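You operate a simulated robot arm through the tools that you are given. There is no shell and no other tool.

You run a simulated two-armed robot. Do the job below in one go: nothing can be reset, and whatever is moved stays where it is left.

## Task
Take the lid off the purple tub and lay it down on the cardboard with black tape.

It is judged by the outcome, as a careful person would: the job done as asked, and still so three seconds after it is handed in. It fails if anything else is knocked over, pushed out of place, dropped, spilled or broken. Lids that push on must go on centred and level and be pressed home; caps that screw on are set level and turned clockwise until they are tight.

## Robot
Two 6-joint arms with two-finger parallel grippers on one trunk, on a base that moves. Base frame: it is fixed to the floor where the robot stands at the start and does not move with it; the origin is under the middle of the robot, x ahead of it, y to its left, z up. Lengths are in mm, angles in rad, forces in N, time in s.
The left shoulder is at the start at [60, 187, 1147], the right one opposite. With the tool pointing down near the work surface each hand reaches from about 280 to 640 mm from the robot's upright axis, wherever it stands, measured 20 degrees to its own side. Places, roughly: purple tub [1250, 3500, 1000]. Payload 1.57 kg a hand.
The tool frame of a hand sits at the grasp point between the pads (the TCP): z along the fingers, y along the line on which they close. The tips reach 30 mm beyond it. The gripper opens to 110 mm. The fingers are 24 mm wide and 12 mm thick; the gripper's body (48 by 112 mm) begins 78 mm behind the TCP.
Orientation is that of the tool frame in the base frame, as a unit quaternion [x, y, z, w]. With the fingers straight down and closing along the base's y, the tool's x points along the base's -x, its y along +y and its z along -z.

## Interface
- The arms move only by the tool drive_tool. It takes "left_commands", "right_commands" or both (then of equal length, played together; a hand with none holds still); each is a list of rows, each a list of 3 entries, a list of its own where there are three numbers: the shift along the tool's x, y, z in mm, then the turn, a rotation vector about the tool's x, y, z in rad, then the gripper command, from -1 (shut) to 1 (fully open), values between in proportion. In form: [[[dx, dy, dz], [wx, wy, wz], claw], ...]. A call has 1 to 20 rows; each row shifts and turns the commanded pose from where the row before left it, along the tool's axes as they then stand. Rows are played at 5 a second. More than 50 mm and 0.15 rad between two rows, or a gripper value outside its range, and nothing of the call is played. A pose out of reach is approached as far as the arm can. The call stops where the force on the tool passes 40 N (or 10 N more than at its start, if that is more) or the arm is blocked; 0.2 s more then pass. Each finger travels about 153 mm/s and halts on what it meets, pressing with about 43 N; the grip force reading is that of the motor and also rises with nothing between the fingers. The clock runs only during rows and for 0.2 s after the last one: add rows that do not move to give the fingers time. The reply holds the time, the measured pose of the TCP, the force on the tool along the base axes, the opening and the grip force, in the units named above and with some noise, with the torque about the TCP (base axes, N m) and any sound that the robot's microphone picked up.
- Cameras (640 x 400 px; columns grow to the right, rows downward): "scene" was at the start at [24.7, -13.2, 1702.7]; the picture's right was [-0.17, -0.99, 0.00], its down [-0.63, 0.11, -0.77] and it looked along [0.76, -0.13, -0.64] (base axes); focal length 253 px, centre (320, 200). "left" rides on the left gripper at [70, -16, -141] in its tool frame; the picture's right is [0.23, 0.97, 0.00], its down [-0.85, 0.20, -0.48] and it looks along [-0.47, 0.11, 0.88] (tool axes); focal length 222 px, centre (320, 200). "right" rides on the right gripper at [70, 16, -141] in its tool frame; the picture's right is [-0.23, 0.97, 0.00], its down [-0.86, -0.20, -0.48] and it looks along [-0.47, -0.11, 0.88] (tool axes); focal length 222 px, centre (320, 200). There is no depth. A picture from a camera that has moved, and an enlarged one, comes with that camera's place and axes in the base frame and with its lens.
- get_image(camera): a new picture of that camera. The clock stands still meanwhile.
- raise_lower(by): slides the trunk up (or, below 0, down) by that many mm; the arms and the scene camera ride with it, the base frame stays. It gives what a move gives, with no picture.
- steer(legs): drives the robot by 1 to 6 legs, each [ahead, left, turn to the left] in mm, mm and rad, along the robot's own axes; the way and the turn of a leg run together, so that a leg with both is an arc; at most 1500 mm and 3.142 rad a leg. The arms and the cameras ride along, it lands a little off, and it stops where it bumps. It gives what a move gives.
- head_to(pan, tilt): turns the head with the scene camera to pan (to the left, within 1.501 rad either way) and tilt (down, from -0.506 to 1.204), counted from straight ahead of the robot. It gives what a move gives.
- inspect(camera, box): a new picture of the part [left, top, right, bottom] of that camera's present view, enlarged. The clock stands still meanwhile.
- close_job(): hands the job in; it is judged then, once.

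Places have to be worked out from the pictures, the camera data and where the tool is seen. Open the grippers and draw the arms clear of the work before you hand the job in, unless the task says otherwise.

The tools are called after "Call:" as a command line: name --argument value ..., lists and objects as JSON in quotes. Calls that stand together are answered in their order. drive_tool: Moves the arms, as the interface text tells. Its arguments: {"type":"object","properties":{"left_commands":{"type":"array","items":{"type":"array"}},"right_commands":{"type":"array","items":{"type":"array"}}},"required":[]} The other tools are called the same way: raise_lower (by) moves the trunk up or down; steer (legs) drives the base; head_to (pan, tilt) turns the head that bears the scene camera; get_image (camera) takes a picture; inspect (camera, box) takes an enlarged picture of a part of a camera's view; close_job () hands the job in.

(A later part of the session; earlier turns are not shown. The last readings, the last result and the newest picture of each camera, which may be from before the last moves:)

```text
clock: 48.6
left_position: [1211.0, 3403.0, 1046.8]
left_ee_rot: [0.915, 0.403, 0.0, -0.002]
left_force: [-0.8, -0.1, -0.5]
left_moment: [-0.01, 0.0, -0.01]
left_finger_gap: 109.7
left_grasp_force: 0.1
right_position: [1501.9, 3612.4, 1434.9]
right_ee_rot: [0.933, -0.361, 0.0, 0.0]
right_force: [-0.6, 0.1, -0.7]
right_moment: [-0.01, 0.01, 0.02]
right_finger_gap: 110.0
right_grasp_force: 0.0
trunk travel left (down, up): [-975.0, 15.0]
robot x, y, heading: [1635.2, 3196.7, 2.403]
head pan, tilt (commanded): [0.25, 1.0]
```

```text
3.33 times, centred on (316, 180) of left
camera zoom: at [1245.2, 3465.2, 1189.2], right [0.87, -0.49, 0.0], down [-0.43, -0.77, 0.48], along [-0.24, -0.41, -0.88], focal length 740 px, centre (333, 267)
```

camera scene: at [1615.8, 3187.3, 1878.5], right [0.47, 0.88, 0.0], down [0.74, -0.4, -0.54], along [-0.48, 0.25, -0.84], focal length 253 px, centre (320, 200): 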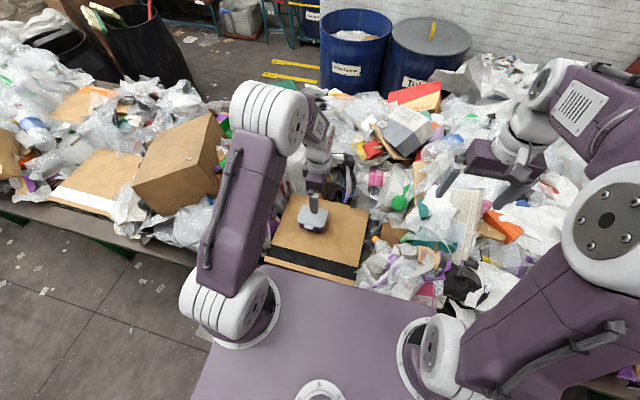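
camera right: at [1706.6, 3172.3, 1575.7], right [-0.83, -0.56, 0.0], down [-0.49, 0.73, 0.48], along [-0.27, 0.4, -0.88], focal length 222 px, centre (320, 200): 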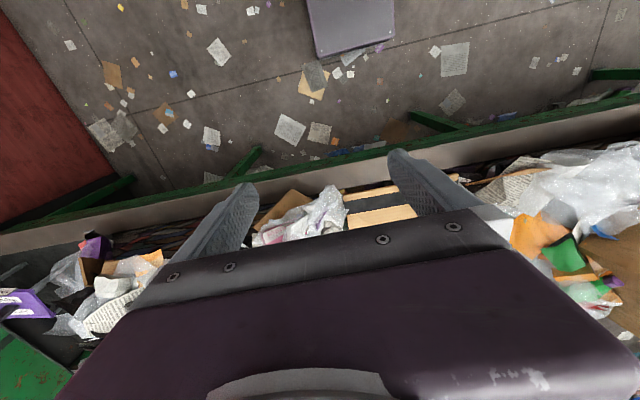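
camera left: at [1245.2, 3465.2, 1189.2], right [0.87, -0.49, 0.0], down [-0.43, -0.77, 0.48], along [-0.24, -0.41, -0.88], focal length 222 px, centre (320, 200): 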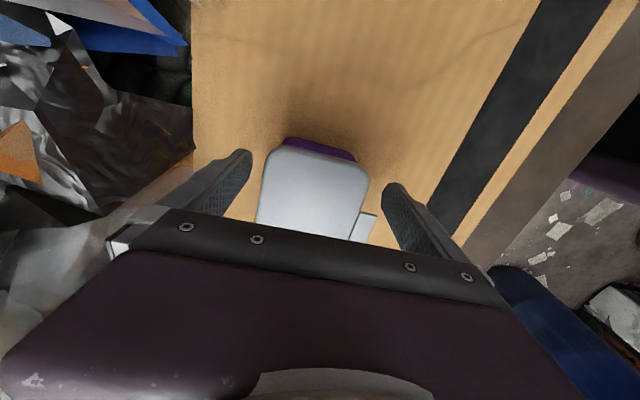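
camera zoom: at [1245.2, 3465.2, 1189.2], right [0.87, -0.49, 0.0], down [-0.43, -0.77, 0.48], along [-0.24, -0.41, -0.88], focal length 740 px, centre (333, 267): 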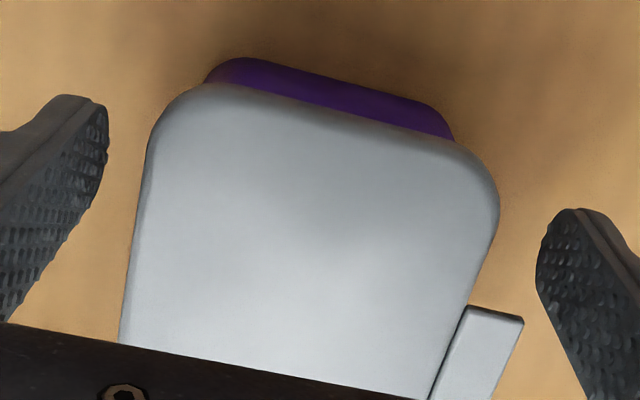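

The fingers are ±13 mm off the lid edges, centred within ~1.5 mm, with tips about 15 mm below the lid top. I close gently onto the lid rim.

Call:
drive_tool --left_commands '[[[0, 0, 0], [0, 0, 0], 0.65], [[0, 0, 0], [0, 0, 0], 0.55], [[0, 0, 0], [0, 0, 0], 0.48], [[0, 0, 0], [0, 0, 0], 0.4], [[0, 0, 0], [0, 0, 0], 0.2], [[0, 0, 0], [0, 0, 0], 0.2], [[0, 0, 0], [0, 0, 0], 0.2]]'

Call:
inspect --camera "left" --box '[220, 120, 412, 240]'

Call:
inspect --camera "scene" --box '[272, 190, 368, 250]'

```text
clock: 50.2
left_position: [1211.8, 3403.3, 1046.3]
left_ee_rot: [0.915, 0.403, 0.001, -0.001]
left_force: [-0.1, -0.2, 1.6]
left_moment: [0.01, -0.03, -0.03]
left_finger_gap: 80.9
left_grasp_force: 42.4
right_position: [1502.2, 3613.2, 1435.1]
right_ee_rot: [0.933, -0.36, 0.0, 0.0]
right_force: [-0.5, -0.1, -0.8]
right_moment: [0.02, 0.0, 0.01]
right_finger_gap: 109.9
right_grasp_force: 0.2
trunk travel left (down, up): [-975.0, 15.0]
robot x, y, heading: [1634.9, 3194.6, 2.404]
head pan, tilt (commanded): [0.25, 1.0]
```

```text
3.33 times, centred on (316, 180) of left
camera zoom: at [1245.3, 3465.2, 1189.3], right [0.87, -0.49, 0.0], down [-0.43, -0.77, 0.48], along [-0.24, -0.41, -0.88], focal length 740 px, centre (333, 267)
```

zoom: 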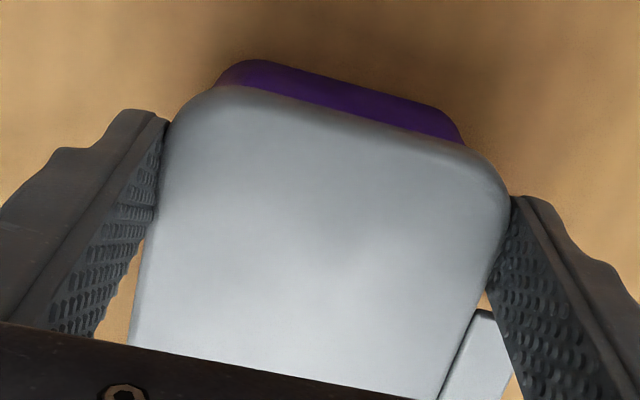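

```text
6.67 times, centred on (320, 220) of scene
camera zoom: at [1615.0, 3187.9, 1878.5], right [0.47, 0.88, 0.0], down [0.74, -0.4, -0.54], along [-0.48, 0.25, -0.84], focal length 1684 px, centre (320, 67)
```

zoom: 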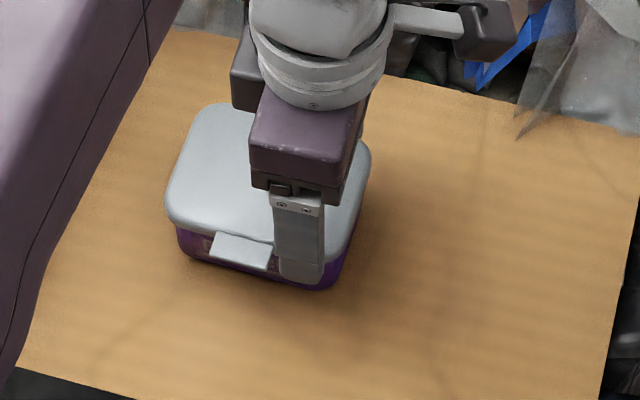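

The lid is held (gap 80.9 mm, 42 N). I lift a few millimetres and watch force and picture to see whether the tub stays down.

Call:
drive_tool --left_commands '[[[0, 0, -2], [0, 0, 0], 0.2], [[0, 0, -2], [0, 0, 0], 0.2], [[0, 0, -2], [0, 0, 0], 0.2], [[0, 0, 0], [0, 0, 0], 0.2], [[0, 0, 0], [0, 0, 0], 0.2]]'

Call:
inspect --camera "left" --box '[220, 120, 412, 240]'

Call:
inspect --camera "scene" --box '[272, 190, 368, 250]'

```text
clock: 51.4
left_position: [1211.8, 3403.7, 1054.1]
left_ee_rot: [0.915, 0.403, 0.001, -0.001]
left_force: [0.6, 0.5, 0.3]
left_moment: [0.02, -0.03, 0.02]
left_finger_gap: 80.6
left_grasp_force: 42.5
right_position: [1501.4, 3612.5, 1435.4]
right_ee_rot: [0.933, -0.36, 0.0, 0.0]
right_force: [-0.6, -0.3, 0.3]
right_moment: [0.04, 0.01, 0.01]
right_finger_gap: 110.1
right_grasp_force: 0.1
trunk travel left (down, up): [-975.0, 15.0]
robot x, y, heading: [1634.6, 3195.0, 2.403]
head pan, tilt (commanded): [0.25, 1.0]
```

```text
3.33 times, centred on (316, 180) of left
camera zoom: at [1246.6, 3466.4, 1195.6], right [0.87, -0.49, 0.0], down [-0.43, -0.77, 0.48], along [-0.24, -0.41, -0.88], focal length 740 px, centre (333, 267)
```

zoom: 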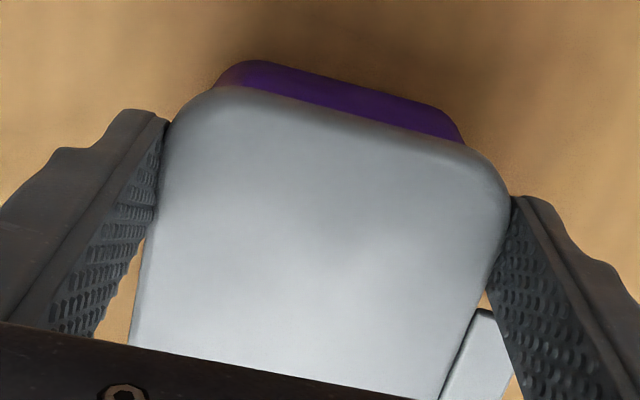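

```text
6.67 times, centred on (320, 220) of scene
camera zoom: at [1614.9, 3187.9, 1878.5], right [0.47, 0.88, 0.0], down [0.74, -0.4, -0.54], along [-0.48, 0.25, -0.84], focal length 1684 px, centre (320, 67)
```

zoom: 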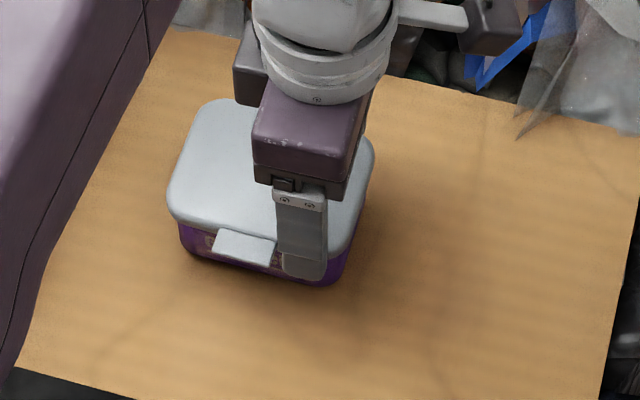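

The picture in the hand is unchanged and the purple body rose with the lid: the lid holds to the tub harder than the tub's weight. I set it back down exactly where it was and release; then I'll use the right hand to hold the tub body.

Call:
drive_tool --left_commands '[[[0, 0, 2], [0, 0, 0], 0.2], [[0, 0, 2], [0, 0, 0], 0.2], [[0, 0, 1.5], [0, 0, 0], 0.2], [[0, 0, 0], [0, 0, 0], 0.2], [[0, 0, 0], [0, 0, 0], 0.2]]'

Call:
inspect --camera "scene" --box '[272, 190, 368, 250]'

```text
clock: 52.6
left_position: [1212.2, 3404.5, 1049.4]
left_ee_rot: [0.915, 0.403, 0.001, -0.002]
left_force: [-0.7, 0.1, -0.1]
left_moment: [0.05, 0.0, 0.0]
left_finger_gap: 80.7
left_grasp_force: 43.2
right_position: [1501.3, 3613.2, 1435.8]
right_ee_rot: [0.933, -0.361, 0.0, 0.001]
right_force: [0.3, 0.2, 0.7]
right_moment: [-0.01, 0.0, 0.01]
right_finger_gap: 110.0
right_grasp_force: 0.1
trunk travel left (down, up): [-975.0, 15.0]
robot x, y, heading: [1631.7, 3195.1, 2.398]
head pan, tilt (commanded): [0.25, 1.0]
```

```text
6.67 times, centred on (320, 220) of scene
camera zoom: at [1614.9, 3188.0, 1878.5], right [0.47, 0.88, 0.0], down [0.74, -0.4, -0.54], along [-0.48, 0.25, -0.84], focal length 1684 px, centre (320, 67)
```

zoom: 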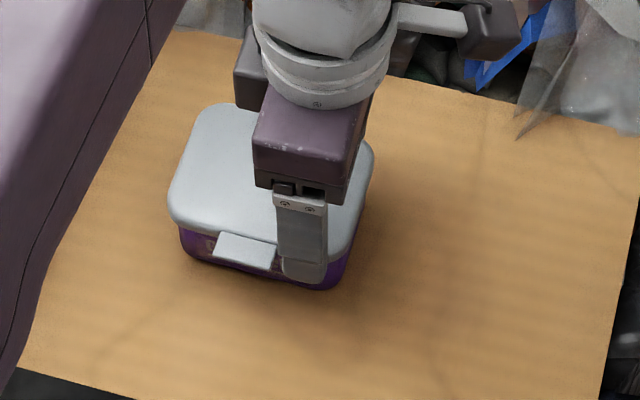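

The measured height is still ~3 mm above the original; I lower in 1 mm steps watching the force.

Call:
drive_tool --left_commands '[[[0, 0, 1], [0, 0, 0], 0.2], [[0, 0, 1], [0, 0, 0], 0.2], [[0, 0, 0], [0, 0, 0], 0.2], [[0, 0, 0], [0, 0, 0], 0.2]]'

```text
clock: 53.6
left_position: [1212.9, 3405.6, 1046.3]
left_ee_rot: [0.915, 0.403, -0.001, -0.002]
left_force: [-1.3, 1.8, 14.7]
left_moment: [-0.27, 0.1, -0.08]
left_finger_gap: 80.9
left_grasp_force: 43.1
right_position: [1503.7, 3611.9, 1435.6]
right_ee_rot: [0.933, -0.36, -0.001, 0.001]
right_force: [-0.3, -0.2, -0.8]
right_moment: [0.0, 0.04, 0.01]
right_finger_gap: 110.1
right_grasp_force: 0.0
trunk travel left (down, up): [-975.0, 15.0]
robot x, y, heading: [1634.1, 3194.8, 2.402]
head pan, tilt (commanded): [0.25, 1.0]
```

It is back on the cardboard (14.7 N contact at z 1046.3, same height as before). I relieve the pressure, open, and lift the left hand clear.

Call:
drive_tool --left_commands '[[[0, 0, -1], [0, 0, 0], 0.2], [[0, 0, 0], [0, 0, 0], 0.45], [[0, 0, 0], [0, 0, 0], 0.55], [[0, 0, 0], [0, 0, 0], 0.75], [[0, 0, 0], [0, 0, 0], 1], [[0, 0, -20], [0, 0, 0], 1], [[0, 0, -40], [0, 0, 0], 1], [[0, 0, -45], [0, 0, 0], 1], [[0, 0, 0], [0, 0, 0], 1], [[0, 0, 0], [0, 0, 0], 1]]'

Call:
get_image --camera "left"

Call:
inspect --camera "scene" --box '[272, 190, 368, 250]'

```text
clock: 55.8
left_position: [1211.3, 3403.6, 1151.8]
left_ee_rot: [0.915, 0.403, 0.001, -0.001]
left_force: [-0.3, 0.5, 0.2]
left_moment: [-0.02, 0.01, -0.01]
left_finger_gap: 110.1
left_grasp_force: 0.0
right_position: [1500.4, 3613.4, 1434.4]
right_ee_rot: [0.933, -0.361, 0.001, 0.0]
right_force: [0.3, 0.1, -0.1]
right_moment: [0.03, -0.04, -0.01]
right_finger_gap: 110.0
right_grasp_force: 0.0
trunk travel left (down, up): [-975.0, 15.0]
robot x, y, heading: [1631.1, 3195.2, 2.395]
head pan, tilt (commanded): [0.25, 1.0]
```

```text
taken
camera left: at [1245.7, 3465.8, 1294.3], right [0.87, -0.49, 0.0], down [-0.43, -0.77, 0.48], along [-0.24, -0.42, -0.88], focal length 222 px, centre (320, 200)
```

left: 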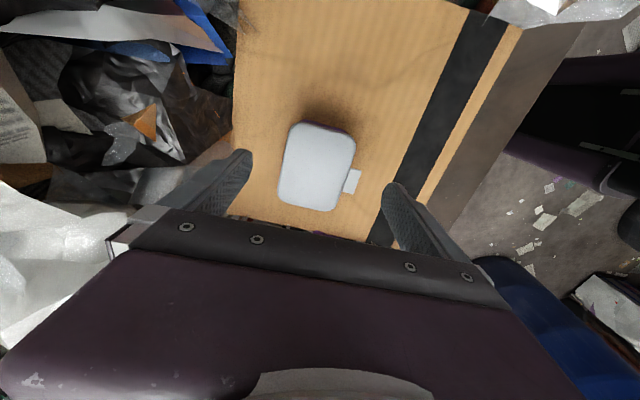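

```text
6.67 times, centred on (320, 220) of scene
camera zoom: at [1614.1, 3188.5, 1878.5], right [0.47, 0.88, 0.0], down [0.74, -0.4, -0.54], along [-0.48, 0.25, -0.84], focal length 1684 px, centre (320, 67)
```

zoom: 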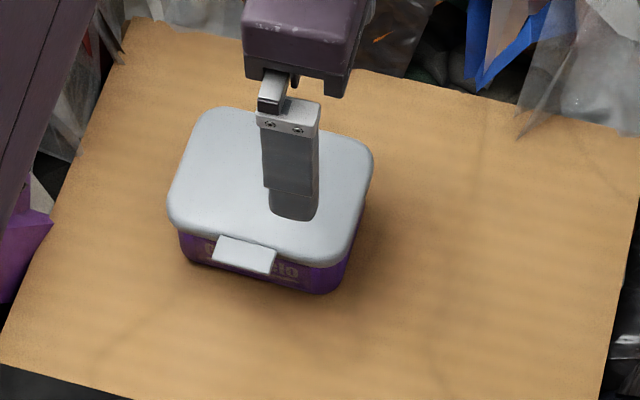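

The tub stands as before. I now park the left hand above the left half of the lid and turn the right hand by +90° about its axis in preparation for a slanted grip on the tub body from the right side.

Call:
drive_tool --left_commands '[[[0, 0, -40], [0, 0, 0], 1], [[0, 0, -40], [0, 0, 0], 1], [[-30, 0, -20], [0, 0, 0], 1], [[-30, 0, 0], [0, 0, 0], 1], [[0, 0, 0], [0, 0, 0], 1], [[0, 0, 0], [0, 0, 0], 1], [[0, 0, 0], [0, 0, 0], 1], [[0, 0, 0], [0, 0, 0], 1], [[0, 0, 0], [0, 0, 0], 1], [[0, 0, 0], [0, 0, 0], 1], [[0, 0, 0], [0, 0, 0], 1], [[0, 0, 0], [0, 0, 0], 1]]' --right_commands '[[[0, 0, 0], [0, 0, 0.1428], 1], [[0, 0, 0], [0, 0, 0.1428], 1], [[0, 0, 0], [0, 0, 0.1428], 1], [[0, 0, 0], [0, 0, 0.1428], 1], [[0, 0, 0], [0, 0, 0.1428], 1], [[0, 0, 0], [0, 0, 0.1428], 1], [[0, 0, 0], [0, 0, 0.1428], 1], [[0, 0, 0], [0, 0, 0.1428], 1], [[0, 0, 0], [0, 0, 0.1428], 1], [[0, 0, 0], [0, 0, 0.1428], 1], [[0, 0, 0], [0, 0, 0.1428], 1], [[0, 0, 0], [0, 0, 0], 1]]'

Call:
get_image --camera "right"

Call:
get_image --camera "scene"

```text
clock: 58.4
left_position: [1172.9, 3359.7, 1253.9]
left_ee_rot: [0.915, 0.403, 0.0, -0.001]
left_force: [0.5, 0.0, 0.2]
left_moment: [0.01, -0.01, -0.01]
left_finger_gap: 110.2
left_grasp_force: 0.1
right_position: [1501.5, 3613.5, 1437.6]
right_ee_rot: [-0.403, 0.915, -0.001, 0.0]
right_force: [-0.3, -0.5, -0.2]
right_moment: [0.03, 0.01, 0.02]
right_finger_gap: 110.0
right_grasp_force: 0.0
trunk travel left (down, up): [-975.0, 15.0]
robot x, y, heading: [1631.5, 3190.9, 2.402]
head pan, tilt (commanded): [0.25, 1.0]
```

```text
taken
camera right: at [1441.3, 3572.4, 1576.8], right [-0.57, 0.82, 0.0], down [0.72, 0.5, 0.48], along [0.39, 0.27, -0.88], focal length 222 px, centre (320, 200)
```

right: 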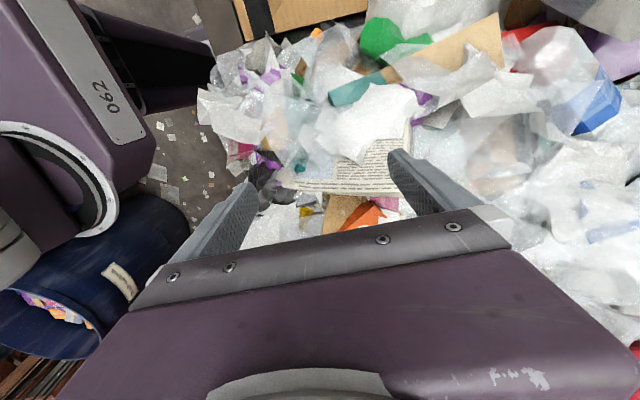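

```text
taken
camera scene: at [1615.2, 3188.1, 1878.5], right [0.47, 0.88, 0.0], down [0.74, -0.4, -0.54], along [-0.48, 0.25, -0.84], focal length 253 px, centre (320, 200)
```

scene: 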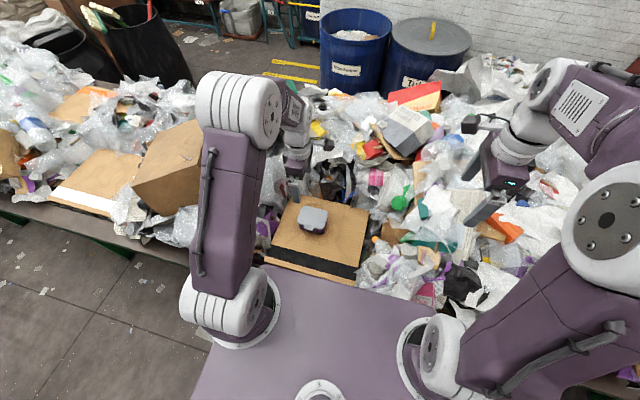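

The right hand turned well. Now I tilt it 60° about its y so the fingers point to the left and 30° downward, staying high.

Call:
drive_tool --right_commands '[[[0, 0, 0], [0, 0.15, 0], 1], [[0, 0, 0], [0, 0.15, 0], 1], [[0, 0, 0], [0, 0.15, 0], 1], [[0, 0, 0], [0, 0.15, 0], 1], [[0, 0, 0], [0, 0.15, 0], 1], [[0, 0, 0], [0, 0.15, 0], 1], [[0, 0, 0], [0, 0.147, 0], 1], [[0, 0, 0], [0, 0, 0], 1], [[0, 0, 0], [0, 0, 0], 1]]'

Call:
get_image --camera "right"

Call:
get_image --camera "scene"

```text
clock: 60.4
left_position: [1171.4, 3359.2, 1254.2]
left_ee_rot: [0.915, 0.403, 0.001, -0.002]
left_force: [-0.1, 0.9, -0.2]
left_moment: [0.0, -0.02, 0.01]
left_finger_gap: 110.3
left_grasp_force: 0.1
right_position: [1501.5, 3611.9, 1436.1]
right_ee_rot: [-0.349, 0.792, -0.201, -0.458]
right_force: [0.1, -0.1, -0.1]
right_moment: [-0.03, -0.01, 0.01]
right_finger_gap: 110.0
right_grasp_force: 0.1
trunk travel left (down, up): [-975.0, 15.0]
robot x, y, heading: [1634.6, 3193.0, 2.401]
head pan, tilt (commanded): [0.25, 1.0]
```

```text
taken
camera right: at [1547.2, 3688.1, 1566.5], right [-0.64, 0.74, -0.2], down [0.71, 0.49, -0.5], along [-0.28, -0.46, -0.84], focal length 222 px, centre (320, 200)
```

right: 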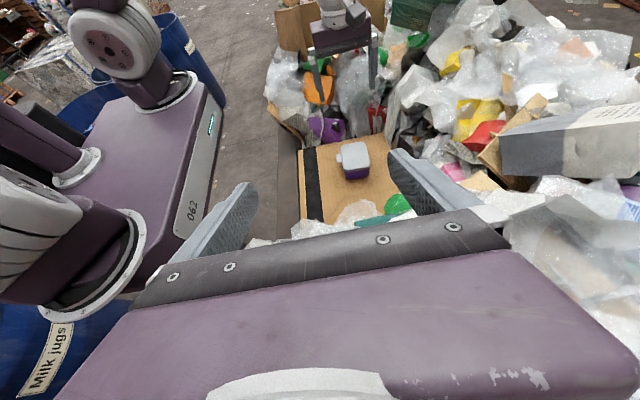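

```text
taken
camera scene: at [1614.8, 3187.1, 1878.5], right [0.47, 0.88, 0.0], down [0.74, -0.4, -0.54], along [-0.48, 0.25, -0.84], focal length 253 px, centre (320, 200)
```

scene: 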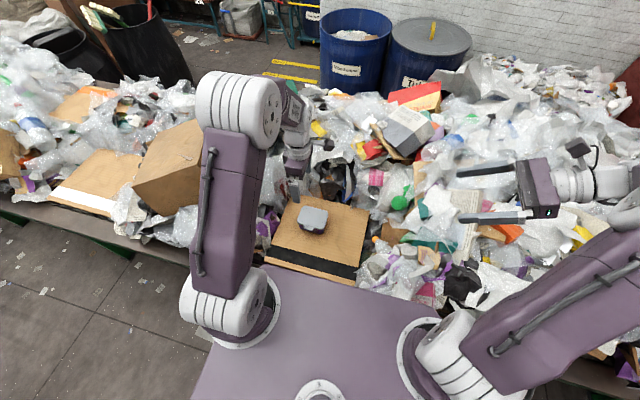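

The right hand took the pose and sees the tub. I move it down and left in stages, first to about 230 mm right of the tub at z ≈ 1200, clear of the left hand.

Call:
drive_tool --right_commands '[[[-21.7, 12.2, 41.4], [0, 0, 0], 1], [[-21.7, 12.2, 41.4], [0, 0, 0], 1], [[-21.7, 12.2, 41.4], [0, 0, 0], 1], [[-21.7, 12.2, 41.4], [0, 0, 0], 1], [[-21.7, 12.2, 41.4], [0, 0, 0], 1], [[-21.7, 12.2, 41.4], [0, 0, 0], 1], [[0, 0, 0], [0, 0, 0], 1], [[0, 0, 0], [0, 0, 0], 1]]'

Call:
get_image --camera "right"

Call:
get_image --camera "scene"

```text
clock: 62.2
left_position: [1172.3, 3359.7, 1254.3]
left_ee_rot: [0.915, 0.402, 0.0, -0.002]
left_force: [0.4, 0.7, -0.7]
left_moment: [-0.02, 0.01, 0.0]
left_finger_gap: 110.1
left_grasp_force: 0.0
right_position: [1347.8, 3553.3, 1197.1]
right_ee_rot: [-0.35, 0.793, -0.201, -0.457]
right_force: [1.3, 0.5, 0.4]
right_moment: [-0.01, -0.03, 0.0]
right_finger_gap: 110.1
right_grasp_force: 0.0
trunk travel left (down, up): [-975.0, 15.0]
robot x, y, heading: [1636.2, 3193.3, 2.405]
head pan, tilt (commanded): [0.25, 1.0]
```

```text
taken
camera right: at [1394.0, 3629.0, 1327.9], right [-0.64, 0.74, -0.2], down [0.71, 0.49, -0.5], along [-0.27, -0.46, -0.84], focal length 222 px, centre (320, 200)
```

right: 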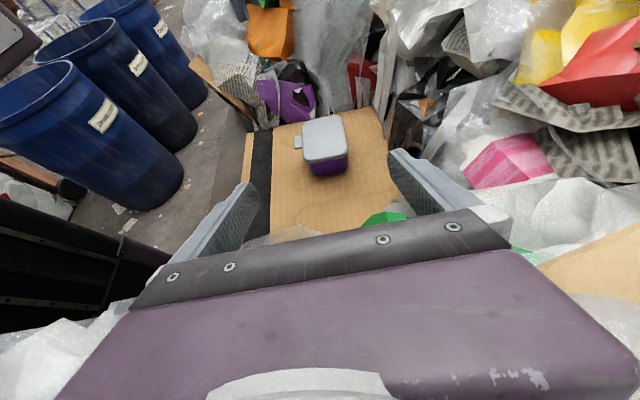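

```text
taken
camera scene: at [1615.8, 3187.8, 1878.5], right [0.47, 0.88, 0.0], down [0.74, -0.4, -0.54], along [-0.48, 0.25, -0.84], focal length 253 px, centre (320, 200)
```

scene: 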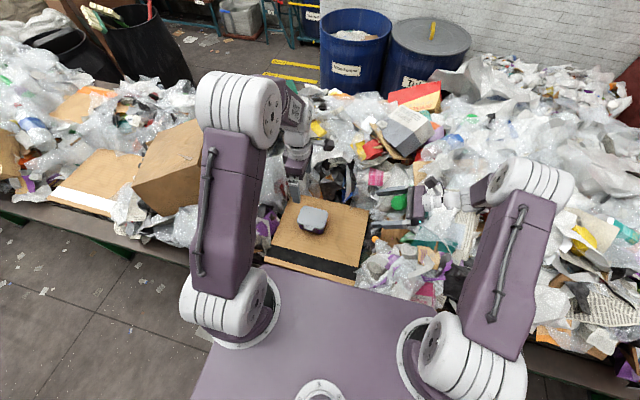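

Call:
inspect --camera "right" --box '[240, 90, 416, 200]'

Call:
inspect --camera "scene" --box '[260, 150, 500, 300]'

```text
3.64 times, centred on (328, 145) of right
camera zoom: at [1394.0, 3629.0, 1327.9], right [-0.64, 0.74, -0.2], down [0.71, 0.49, -0.5], along [-0.27, -0.46, -0.84], focal length 808 px, centre (291, 400)
```

zoom: 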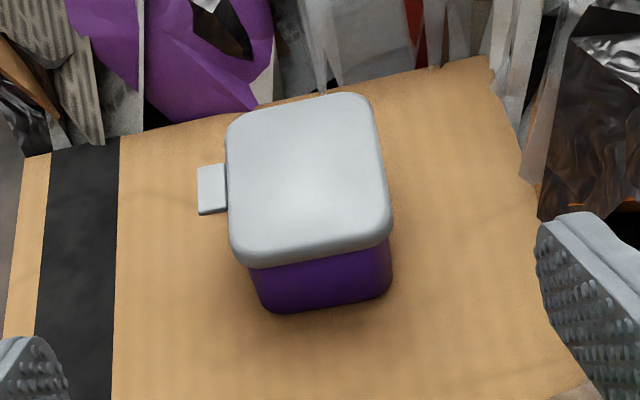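

```text
2.67 times, centred on (380, 225) of scene
camera zoom: at [1615.8, 3187.8, 1878.5], right [0.47, 0.88, 0.0], down [0.74, -0.4, -0.54], along [-0.48, 0.25, -0.84], focal length 674 px, centre (160, 133)
```

zoom: 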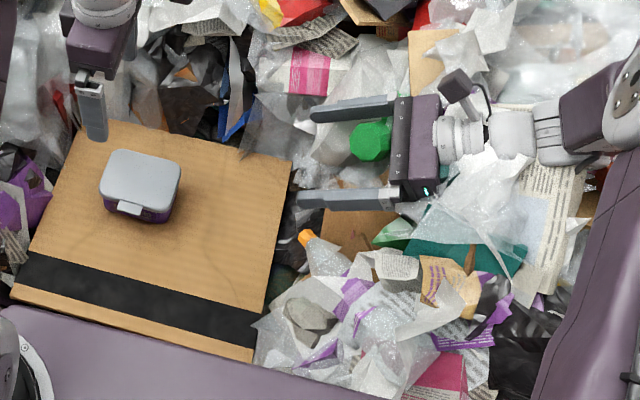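

From the right side I see the tub clearly: the body under the lid rim is roughly 40–45 mm tall, and the tub is centred front-to-back on the right hand. I flatten the tilt to 20° and move closer (still right of the tub, above the lid's level) for a better look.

Call:
drive_tool --right_commands '[[[0, 0, 0], [0, 0.0875, 0], 1], [[0, 0, 0], [0, 0.0875, 0], 1], [[-22, 0, 43.8], [0, 0, 0], 1], [[-22, 0, 43.8], [0, 0, 0], 1], [[-22, 0, 43.8], [0, 0, 0], 1], [[0, 0, 0], [0, 0, 0], 1], [[0, 0, 0], [0, 0, 0], 1], [[0, 0, 0], [0, 0, 0], 1]]'

Call:
get_image --camera "right"

Call:
get_image --camera "scene"

```text
clock: 64.0
left_position: [1171.4, 3359.4, 1251.7]
left_ee_rot: [0.915, 0.403, 0.0, -0.001]
left_force: [0.0, 0.3, -0.3]
left_moment: [-0.01, 0.03, 0.02]
left_finger_gap: 109.9
left_grasp_force: 0.0
right_position: [1278.8, 3480.6, 1092.3]
right_ee_rot: [-0.332, 0.749, -0.233, -0.524]
right_force: [0.4, -1.0, -0.5]
right_moment: [-0.01, -0.01, -0.04]
right_finger_gap: 110.0
right_grasp_force: 0.1
trunk travel left (down, up): [-975.0, 15.0]
robot x, y, heading: [1633.5, 3193.4, 2.405]
head pan, tilt (commanded): [0.25, 1.0]
```

```text
taken
camera right: at [1338.1, 3570.8, 1204.5], right [-0.67, 0.71, -0.21], down [0.65, 0.41, -0.64], along [-0.37, -0.56, -0.74], focal length 222 px, centre (320, 200)
```

right: 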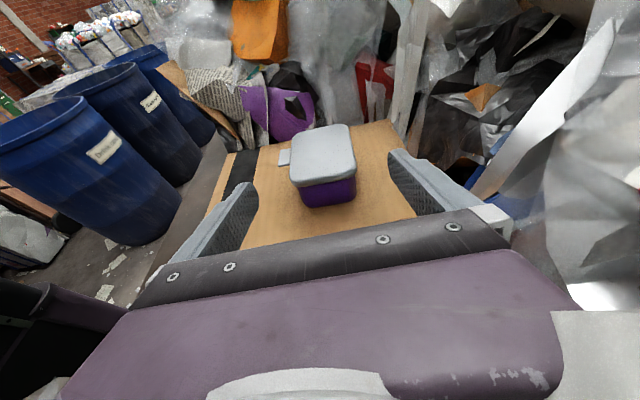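

```text
taken
camera scene: at [1614.6, 3187.8, 1878.5], right [0.47, 0.88, 0.0], down [0.74, -0.4, -0.54], along [-0.48, 0.25, -0.84], focal length 253 px, centre (320, 200)
```

scene: 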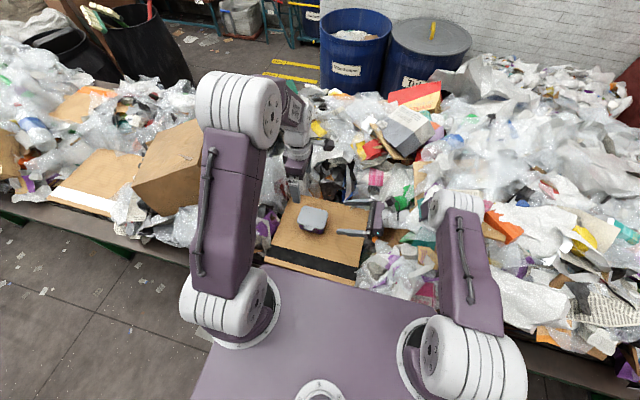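

Call:
inspect --camera "right" --box '[240, 110, 400, 210]'

Call:
inspect --camera "scene" --box '[280, 170, 440, 270]'

```text
4.00 times, centred on (320, 160) of right
camera zoom: at [1338.1, 3570.8, 1204.5], right [-0.67, 0.71, -0.21], down [0.65, 0.41, -0.64], along [-0.37, -0.56, -0.74], focal length 888 px, centre (320, 360)
```

zoom: 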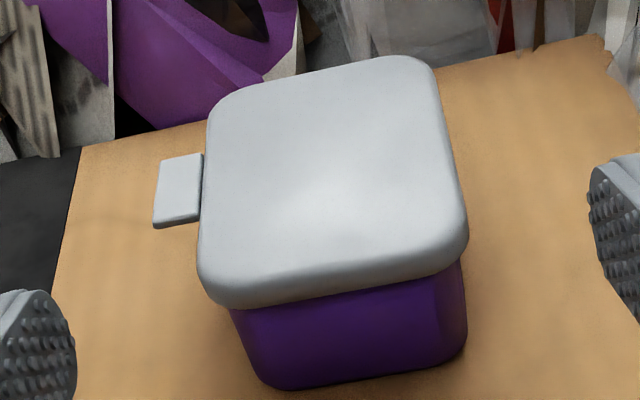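

```text
4.00 times, centred on (360, 220) of scene
camera zoom: at [1614.6, 3187.8, 1878.5], right [0.47, 0.88, 0.0], down [0.74, -0.4, -0.54], along [-0.48, 0.25, -0.84], focal length 1010 px, centre (160, 120)
```

zoom: 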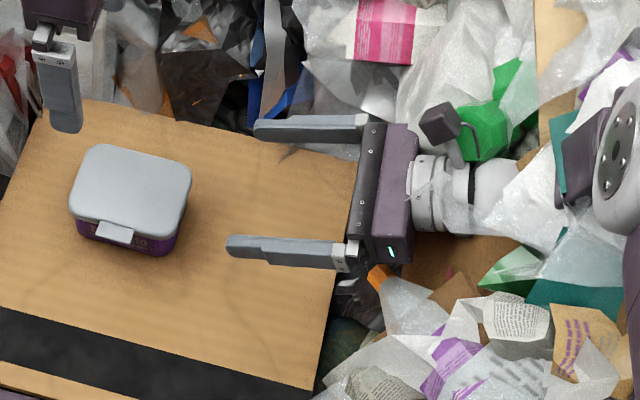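

I look closely at the surroundings of the right wrist, since the rubbish to the right of the cardboard seems high.

Call:
inspect --camera "scene" --box '[340, 170, 468, 250]'

Call:
head_to --pan -0.1 --tilt 0.9

Call:
get_image --camera "scene"

Call:
get_image --camera "left"

```text
5.00 times, centred on (404, 210) of scene
camera zoom: at [1614.6, 3187.8, 1878.5], right [0.47, 0.88, 0.0], down [0.74, -0.4, -0.54], along [-0.48, 0.25, -0.84], focal length 1263 px, centre (-100, 150)
```

zoom: 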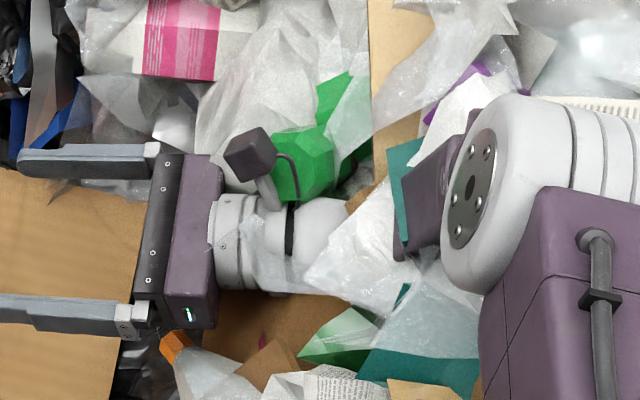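

```text
clock: 64.9
left_position: [1171.8, 3360.3, 1253.1]
left_ee_rot: [0.916, 0.402, 0.0, -0.001]
left_force: [-0.3, -0.4, -0.1]
left_moment: [-0.03, -0.01, 0.0]
left_finger_gap: 109.8
left_grasp_force: 0.0
right_position: [1280.1, 3479.8, 1092.2]
right_ee_rot: [-0.332, 0.75, -0.232, -0.524]
right_force: [0.4, 0.3, -0.3]
right_moment: [0.0, -0.05, 0.02]
right_finger_gap: 109.8
right_grasp_force: 0.1
trunk travel left (down, up): [-975.0, 15.0]
robot x, y, heading: [1632.9, 3194.7, 2.404]
head pan, tilt (commanded): [-0.099, 0.901]
```

```text
taken
camera scene: at [1625.9, 3211.2, 1885.7], right [0.74, 0.67, 0.0], down [0.52, -0.58, -0.62], along [-0.42, 0.46, -0.78], focal length 253 px, centre (320, 200)
```

scene: 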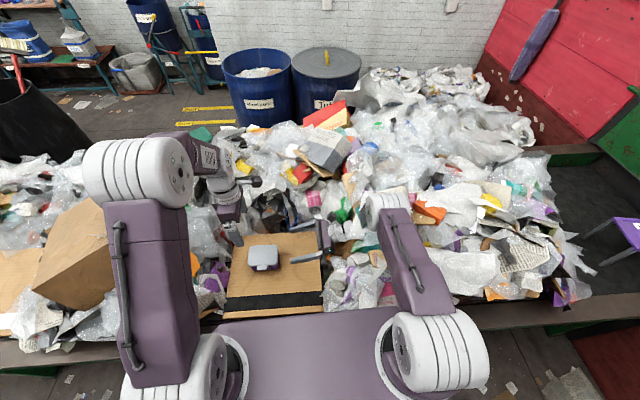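

```text
taken
camera left: at [1206.1, 3421.7, 1395.5], right [0.87, -0.49, 0.0], down [-0.43, -0.77, 0.48], along [-0.24, -0.41, -0.88], focal length 222 px, centre (320, 200)
```

left: 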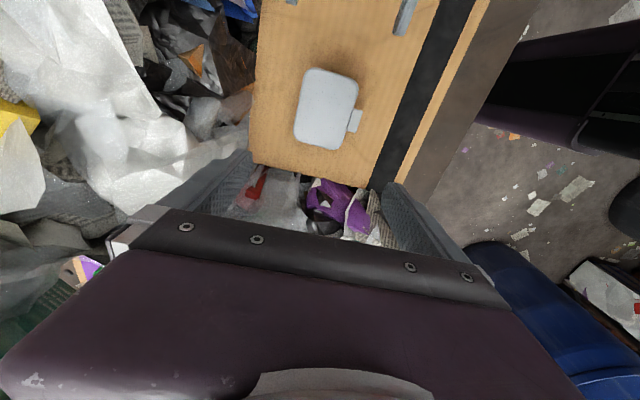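

The pile right of the cardboard stands higher than my wrist needs, so a flat approach from that side is unsuitable. The front side (toward me) is free, so I'll hold the tub from the front with one hand and lift the lid with the other. First I back the right hand out along its path and raise it.

Call:
drive_tool --right_commands '[[[22, 0, -43.8], [0, 0, 0], 1], [[22, 0, -43.8], [0, 0, 0], 1], [[22, 0, -43.8], [0, 0, 0], 1], [[42.3, 0, -15.4], [0, 0, 0], 1], [[42.3, 0, -15.4], [0, 0, 0], 1], [[42.3, 0, -15.4], [0, 0, 0], 1], [[42.3, 0, -15.4], [0, 0, 0], 1], [[42.3, 0, -15.4], [0, 0, 0], 1], [[0, 0, 0], [0, 0, 0], 1]]'

Call:
get_image --camera "scene"

```text
clock: 66.9
left_position: [1171.3, 3360.1, 1253.4]
left_ee_rot: [0.916, 0.402, -0.001, -0.001]
left_force: [0.4, 0.0, 0.1]
left_moment: [-0.01, 0.0, 0.01]
left_finger_gap: 110.0
left_grasp_force: 0.0
right_position: [1347.4, 3550.6, 1424.0]
right_ee_rot: [-0.332, 0.749, -0.232, -0.525]
right_force: [0.1, 0.2, -0.1]
right_moment: [0.0, 0.0, 0.01]
right_finger_gap: 110.1
right_grasp_force: 0.0
trunk travel left (down, up): [-975.0, 15.0]
robot x, y, heading: [1633.2, 3190.1, 2.403]
head pan, tilt (commanded): [-0.099, 0.901]
```

```text
taken
camera scene: at [1626.2, 3211.6, 1885.7], right [0.74, 0.67, 0.0], down [0.52, -0.58, -0.62], along [-0.42, 0.46, -0.78], focal length 253 px, centre (320, 200)
```

scene: 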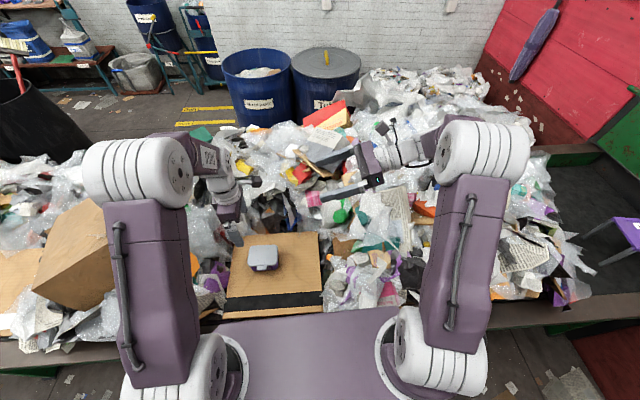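

The rubbish looks undisturbed. I bring the right hand back to vertical (fingers closing front–back), and raise the left hand and turn it another −90° so that it can later point forward with the camera on top.

Call:
drive_tool --left_commands '[[[0, 0, -50], [0, 0, 0], 1], [[0, 0, -50], [0, 0, 0], 1], [[0, 0, -50], [0, 0, 0], 1], [[0, 0, 0], [0, 0, -0.1428], 1], [[0, 0, 0], [0, 0, -0.1428], 1], [[0, 0, 0], [0, 0, -0.1428], 1], [[0, 0, 0], [0, 0, -0.1428], 1], [[0, 0, 0], [0, 0, -0.1428], 1], [[0, 0, 0], [0, 0, -0.1428], 1], [[0, 0, 0], [0, 0, -0.1428], 1], [[0, 0, 0], [0, 0, -0.1428], 1], [[0, 0, 0], [0, 0, -0.1428], 1], [[0, 0, 0], [0, 0, -0.1428], 1], [[0, 0, 0], [0, 0, -0.1428], 1], [[0, 0, 0], [0, 0, 0], 1]]' --right_commands '[[[0, 0, 0], [0, -0.1358, 0], 1], [[0, 0, 0], [0, -0.1358, 0], 1], [[0, 0, 0], [0, -0.1358, 0], 1], [[0, 0, 0], [0, -0.1358, 0], 1], [[0, 0, 0], [0, -0.1358, 0], 1], [[0, 0, 0], [0, -0.1358, 0], 1], [[0, 0, 0], [0, -0.1358, 0], 1], [[0, 0, 0], [0, -0.1358, 0], 1], [[0, 0, 0], [0, -0.1355, 0], 1], [[0, 0, 0], [0, 0, 0], 1], [[0, 0, 0], [0, 0, 0], 1], [[0, 0, 0], [0, 0, 0], 1], [[0, 0, 0], [0, 0, 0], 1], [[0, 0, 0], [0, 0, 0], 1], [[0, 0, 0], [0, 0, 0], 1]]'

Call:
get_image --camera "scene"

```text
clock: 70.1
left_position: [1151.0, 3328.7, 1399.5]
left_ee_rot: [0.369, 0.929, 0.009, 0.001]
left_force: [0.2, 0.2, 0.5]
left_moment: [0.03, 0.02, 0.01]
left_finger_gap: 110.2
left_grasp_force: 0.1
left hand out of reach, approached as far as the arm can: row 14
right_position: [1345.5, 3551.0, 1423.9]
right_ee_rot: [-0.404, 0.915, 0.0, 0.001]
right_force: [-0.9, 0.4, -0.5]
right_moment: [-0.04, 0.01, 0.01]
right_finger_gap: 109.9
right_grasp_force: 0.1
trunk travel left (down, up): [-975.0, 15.0]
robot x, y, heading: [1630.2, 3192.7, 2.398]
head pan, tilt (commanded): [-0.099, 0.901]
```

```text
taken
camera scene: at [1625.3, 3210.1, 1885.7], right [0.74, 0.67, 0.0], down [0.52, -0.58, -0.62], along [-0.41, 0.46, -0.78], focal length 253 px, centre (320, 200)
```

scene: 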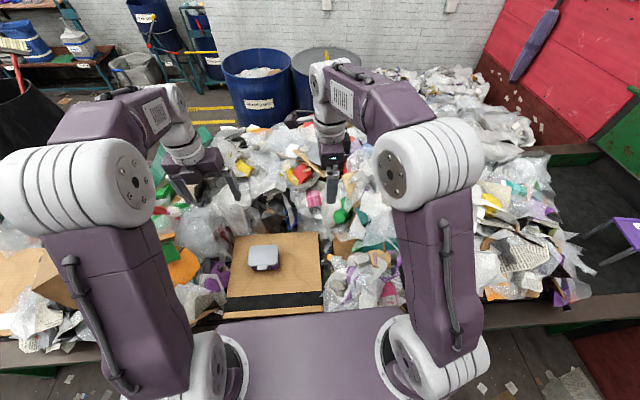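

The left wrist hit its limit there, so I'll use its normal yaw instead: pointing forward and about 30° down (camera on the underside has room at that tilt). I unwind the left hand back to the standard yaw.

Call:
drive_tool --left_commands '[[[0, 0, 0], [0, 0, 0.1492], 1], [[0, 0, 0], [0, 0, 0.1492], 1], [[0, 0, 0], [0, 0, 0.1492], 1], [[0, 0, 0], [0, 0, 0.1492], 1], [[0, 0, 0], [0, 0, 0.1492], 1], [[0, 0, 0], [0, 0, 0.1492], 1], [[0, 0, 0], [0, 0, 0.1492], 1], [[0, 0, 0], [0, 0, 0.1492], 1], [[0, 0, 0], [0, 0, 0.1492], 1], [[0, 0, 0], [0, 0, 0.1492], 1], [[0, 0, 0], [0, 0, 0.1492], 1], [[0, 0, 0], [0, 0, 0.1492], 1], [[0, 0, 0], [0, 0, 0.1492], 1], [[0, 0, 0], [0, 0, 0.1492], 1], [[0, 0, 0], [0, 0, 0.1492], 1], [[0, 0, 0], [0, 0, 0.1492], 1], [[0, 0, 0], [0, 0, 0.1492], 1], [[0, 0, 0], [0, 0, 0.1492], 1], [[0, 0, 0], [0, 0, 0.1492], 1], [[0, 0, 0], [0, 0, 0.1492], 1]]'

```text
clock: 74.3
left_position: [1151.3, 3329.4, 1399.5]
left_ee_rot: [0.957, -0.289, -0.001, -0.001]
left_force: [-0.7, 0.1, -0.2]
left_moment: [-0.01, -0.01, 0.0]
left_finger_gap: 109.7
left_grasp_force: 0.1
right_position: [1345.3, 3552.3, 1424.7]
right_ee_rot: [-0.404, 0.915, 0.0, 0.0]
right_force: [1.2, -0.1, 0.8]
right_moment: [0.03, 0.0, 0.01]
right_finger_gap: 109.8
right_grasp_force: 0.1
trunk travel left (down, up): [-975.0, 15.0]
robot x, y, heading: [1634.7, 3192.6, 2.405]
head pan, tilt (commanded): [-0.099, 0.901]
```

Call:
drive_tool --left_commands '[[[0, 0, 0], [0, 0, 0.077], 1], [[0, 0, 0], [0, 0, 0.077], 1], [[0, 0, 0], [0, 0, 0], 1]]'

Call:
steer --legs '[[-58, 60, 0]]'

Call:
get_image --camera "scene"

```text
clock: 75.1
left_position: [1151.7, 3330.1, 1399.2]
left_ee_rot: [0.932, -0.362, -0.001, -0.001]
left_force: [-0.3, 0.2, -0.2]
left_moment: [0.01, 0.0, -0.04]
left_finger_gap: 109.8
left_grasp_force: 0.1
right_position: [1344.5, 3551.4, 1424.6]
right_ee_rot: [-0.404, 0.915, 0.0, 0.0]
right_force: [0.1, 0.2, 0.2]
right_moment: [0.02, -0.01, -0.01]
right_finger_gap: 109.9
right_grasp_force: 0.0
trunk travel left (down, up): [-975.0, 15.0]
robot x, y, heading: [1634.0, 3193.2, 2.405]
head pan, tilt (commanded): [-0.099, 0.901]
```

```text
clock: 76.2
left_position: [1152.5, 3260.2, 1398.2]
left_ee_rot: [0.932, -0.363, 0.001, 0.003]
left_force: [-0.4, 1.2, -0.4]
left_moment: [-0.1, -0.02, -0.02]
left_finger_gap: 110.0
left_grasp_force: 0.0
right_position: [1348.0, 3483.8, 1420.5]
right_ee_rot: [-0.401, 0.916, -0.004, 0.0]
right_force: [-0.1, 0.5, -0.5]
right_moment: [-0.09, 0.01, 0.0]
right_finger_gap: 110.3
right_grasp_force: 0.0
trunk travel left (down, up): [-975.0, 15.0]
robot x, y, heading: [1636.3, 3113.3, 2.397]
head pan, tilt (commanded): [-0.099, 0.901]
```

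```text
taken
camera scene: at [1627.3, 3144.1, 1885.5], right [0.75, 0.66, -0.01], down [0.52, -0.59, -0.62], along [-0.41, 0.46, -0.79], focal length 253 px, centre (320, 200)
```

scene: 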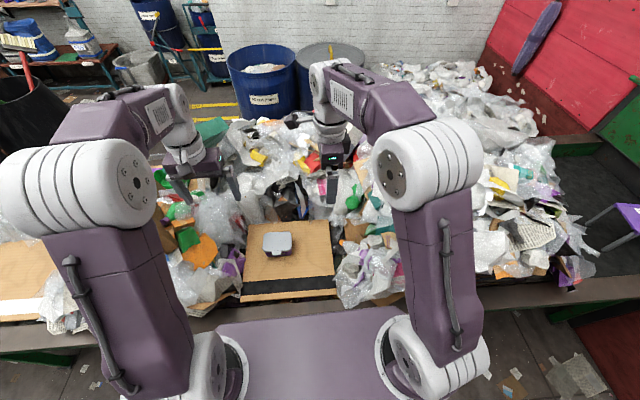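

The tub is now about 510 mm ahead and 100 mm to the left. I tilt the left hand so its fingers point forward and 30° down, still high above.

Call:
drive_tool --left_commands '[[[0, 0, 0], [0, -0.1496, 0], 1], [[0, 0, 0], [0, -0.1496, 0], 1], [[0, 0, 0], [0, -0.1496, 0], 1], [[0, 0, 0], [0, -0.1496, 0], 1], [[0, 0, 0], [0, -0.1496, 0], 1], [[0, 0, 0], [0, -0.1496, 0], 1], [[0, 0, 0], [0, -0.1496, 0], 1], [[0, 0, 0], [0, 0, 0], 1], [[0, 0, 0], [0, 0, 0], 1]]'

Call:
get_image --camera "scene"

Call:
get_image --camera "left"

```text
clock: 78.2
left_position: [1160.4, 3273.2, 1401.1]
left_ee_rot: [0.826, -0.339, -0.399, -0.211]
left_force: [0.7, 1.3, 0.6]
left_moment: [-0.06, -0.01, 0.01]
left_finger_gap: 110.0
left_grasp_force: 0.0
left hand out of reach, approached as far as the arm can: row 6, 7
right_position: [1349.0, 3470.0, 1424.8]
right_ee_rot: [-0.401, 0.916, 0.0, 0.0]
right_force: [0.0, 1.3, 0.0]
right_moment: [0.02, -0.03, 0.01]
right_finger_gap: 110.0
right_grasp_force: 0.1
trunk travel left (down, up): [-975.0, 15.0]
robot x, y, heading: [1634.0, 3111.4, 2.4]
head pan, tilt (commanded): [-0.099, 0.901]
```

```text
taken
camera scene: at [1628.3, 3128.3, 1885.7], right [0.75, 0.66, 0.0], down [0.52, -0.59, -0.62], along [-0.41, 0.46, -0.78], focal length 253 px, centre (320, 200)
```

scene: 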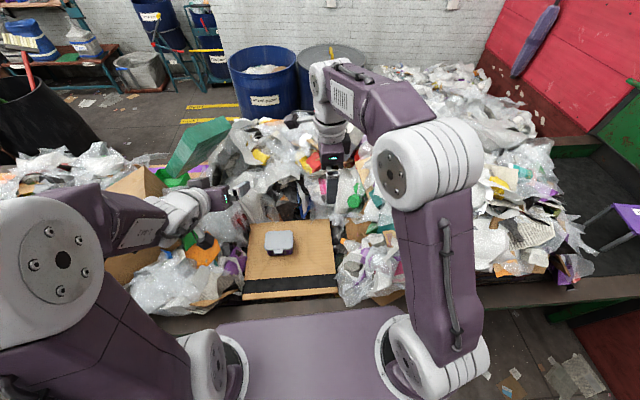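

```text
taken
camera left: at [1276.8, 3169.8, 1431.2], right [-0.61, -0.75, -0.26], down [-0.29, -0.1, 0.95], along [-0.74, 0.65, -0.16], focal length 222 px, centre (320, 200)
```

left: 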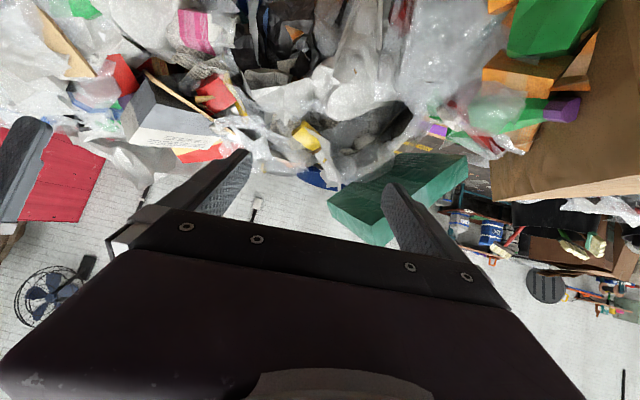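

The arm is too folded for this tilt here, so I back the base off a little more (tub to about 540 mm ahead, 60 mm left), then bring the left hand down to a staging point in front of the tub.

Call:
steer --legs '[[-30, 41, 0]]'

Call:
drive_tool --left_commands '[[[35.2, -19.9, 18.5], [0, 0, 0], 1], [[35.2, -19.9, 18.5], [0, 0, 0], 1], [[35.2, -19.9, 18.5], [0, 0, 0], 1], [[35.2, -19.9, 18.5], [0, 0, 0], 1], [[0, 0, 0], [0, 0, 0], 1], [[0, 0, 0], [0, 0, 0], 1]]'

Call:
get_image --camera "scene"

Call:
get_image --camera "left"

```text
clock: 79.1
left_position: [1156.9, 3235.1, 1400.6]
left_ee_rot: [0.826, -0.341, -0.397, -0.207]
left_force: [-0.6, 1.4, 0.3]
left_moment: [-0.09, 0.01, 0.05]
left_finger_gap: 110.2
left_grasp_force: 0.0
right_position: [1344.3, 3433.1, 1420.9]
right_ee_rot: [-0.401, 0.916, -0.004, -0.002]
right_force: [0.0, 0.3, -0.6]
right_moment: [-0.11, 0.03, 0.0]
right_finger_gap: 110.2
right_grasp_force: 0.1
trunk travel left (down, up): [-975.0, 15.0]
robot x, y, heading: [1629.9, 3059.8, 2.395]
head pan, tilt (commanded): [-0.099, 0.901]
```

```text
clock: 80.5
left_position: [1160.5, 3246.2, 1272.6]
left_ee_rot: [0.827, -0.339, -0.391, -0.22]
left_force: [-0.2, 0.5, 0.6]
left_moment: [0.0, -0.03, 0.03]
left_finger_gap: 109.8
left_grasp_force: 0.1
left hand out of reach, approached as far as the arm can: row 1, 2, 3, 4
right_position: [1343.6, 3423.2, 1423.4]
right_ee_rot: [-0.402, 0.916, 0.0, 0.0]
right_force: [0.6, -0.2, -0.4]
right_moment: [0.0, 0.05, 0.0]
right_finger_gap: 109.8
right_grasp_force: 0.0
trunk travel left (down, up): [-975.0, 15.0]
robot x, y, heading: [1625.0, 3060.5, 2.394]
head pan, tilt (commanded): [-0.099, 0.901]
```

```text
taken
camera scene: at [1623.1, 3080.0, 1885.7], right [0.75, 0.66, 0.0], down [0.52, -0.59, -0.62], along [-0.41, 0.46, -0.78], focal length 253 px, centre (320, 200)
```

scene: 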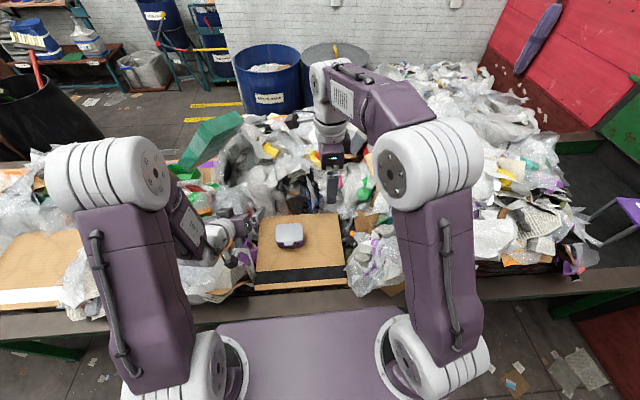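

```text
taken
camera left: at [1273.3, 3140.6, 1304.1], right [-0.61, -0.74, -0.28], down [-0.31, -0.1, 0.95], along [-0.73, 0.66, -0.17], focal length 222 px, centre (320, 200)
```

left: 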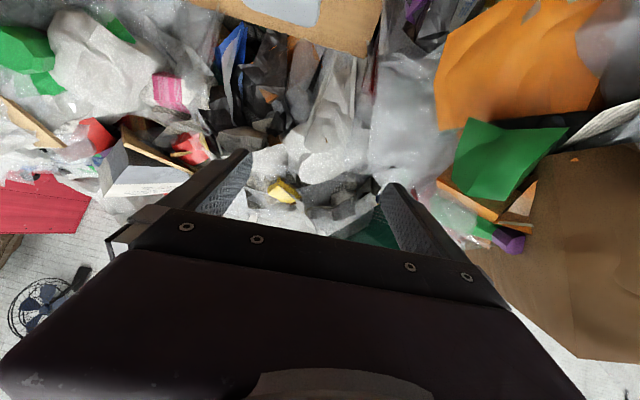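

The intermediate points are too close to the shoulder; the final staging point is farther, so I continue the path and check whether the reach warning clears.

Call:
drive_tool --left_commands '[[[35.2, -19.9, 18.5], [0, 0, 0], 1], [[35.2, -19.9, 18.5], [0, 0, 0], 1], [[35.2, -19.9, 18.5], [0, 0, 0], 1], [[0, 0, 0], [0, 0, 0], 1], [[0, 0, 0], [0, 0, 0], 1]]'

Call:
get_image --camera "scene"

```text
clock: 81.7
left_position: [1176.0, 3244.6, 1229.9]
left_ee_rot: [0.832, -0.332, -0.373, -0.24]
left_force: [1.0, 0.1, 0.8]
left_moment: [0.01, 0.03, 0.01]
left_finger_gap: 110.0
left_grasp_force: 0.0
left hand out of reach, approached as far as the arm can: row 1, 2, 3
right_position: [1343.6, 3420.1, 1424.9]
right_ee_rot: [-0.401, 0.916, 0.0, 0.002]
right_force: [-0.8, -0.2, 0.1]
right_moment: [0.03, 0.01, 0.02]
right_finger_gap: 109.9
right_grasp_force: 0.1
trunk travel left (down, up): [-975.0, 15.0]
robot x, y, heading: [1623.9, 3055.8, 2.397]
head pan, tilt (commanded): [-0.099, 0.901]
```

```text
taken
camera scene: at [1622.2, 3077.5, 1885.7], right [0.75, 0.66, 0.0], down [0.52, -0.59, -0.62], along [-0.41, 0.46, -0.78], focal length 253 px, centre (320, 200)
```

scene: 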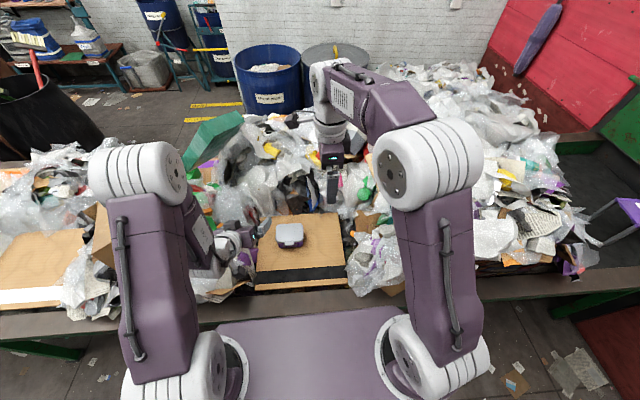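

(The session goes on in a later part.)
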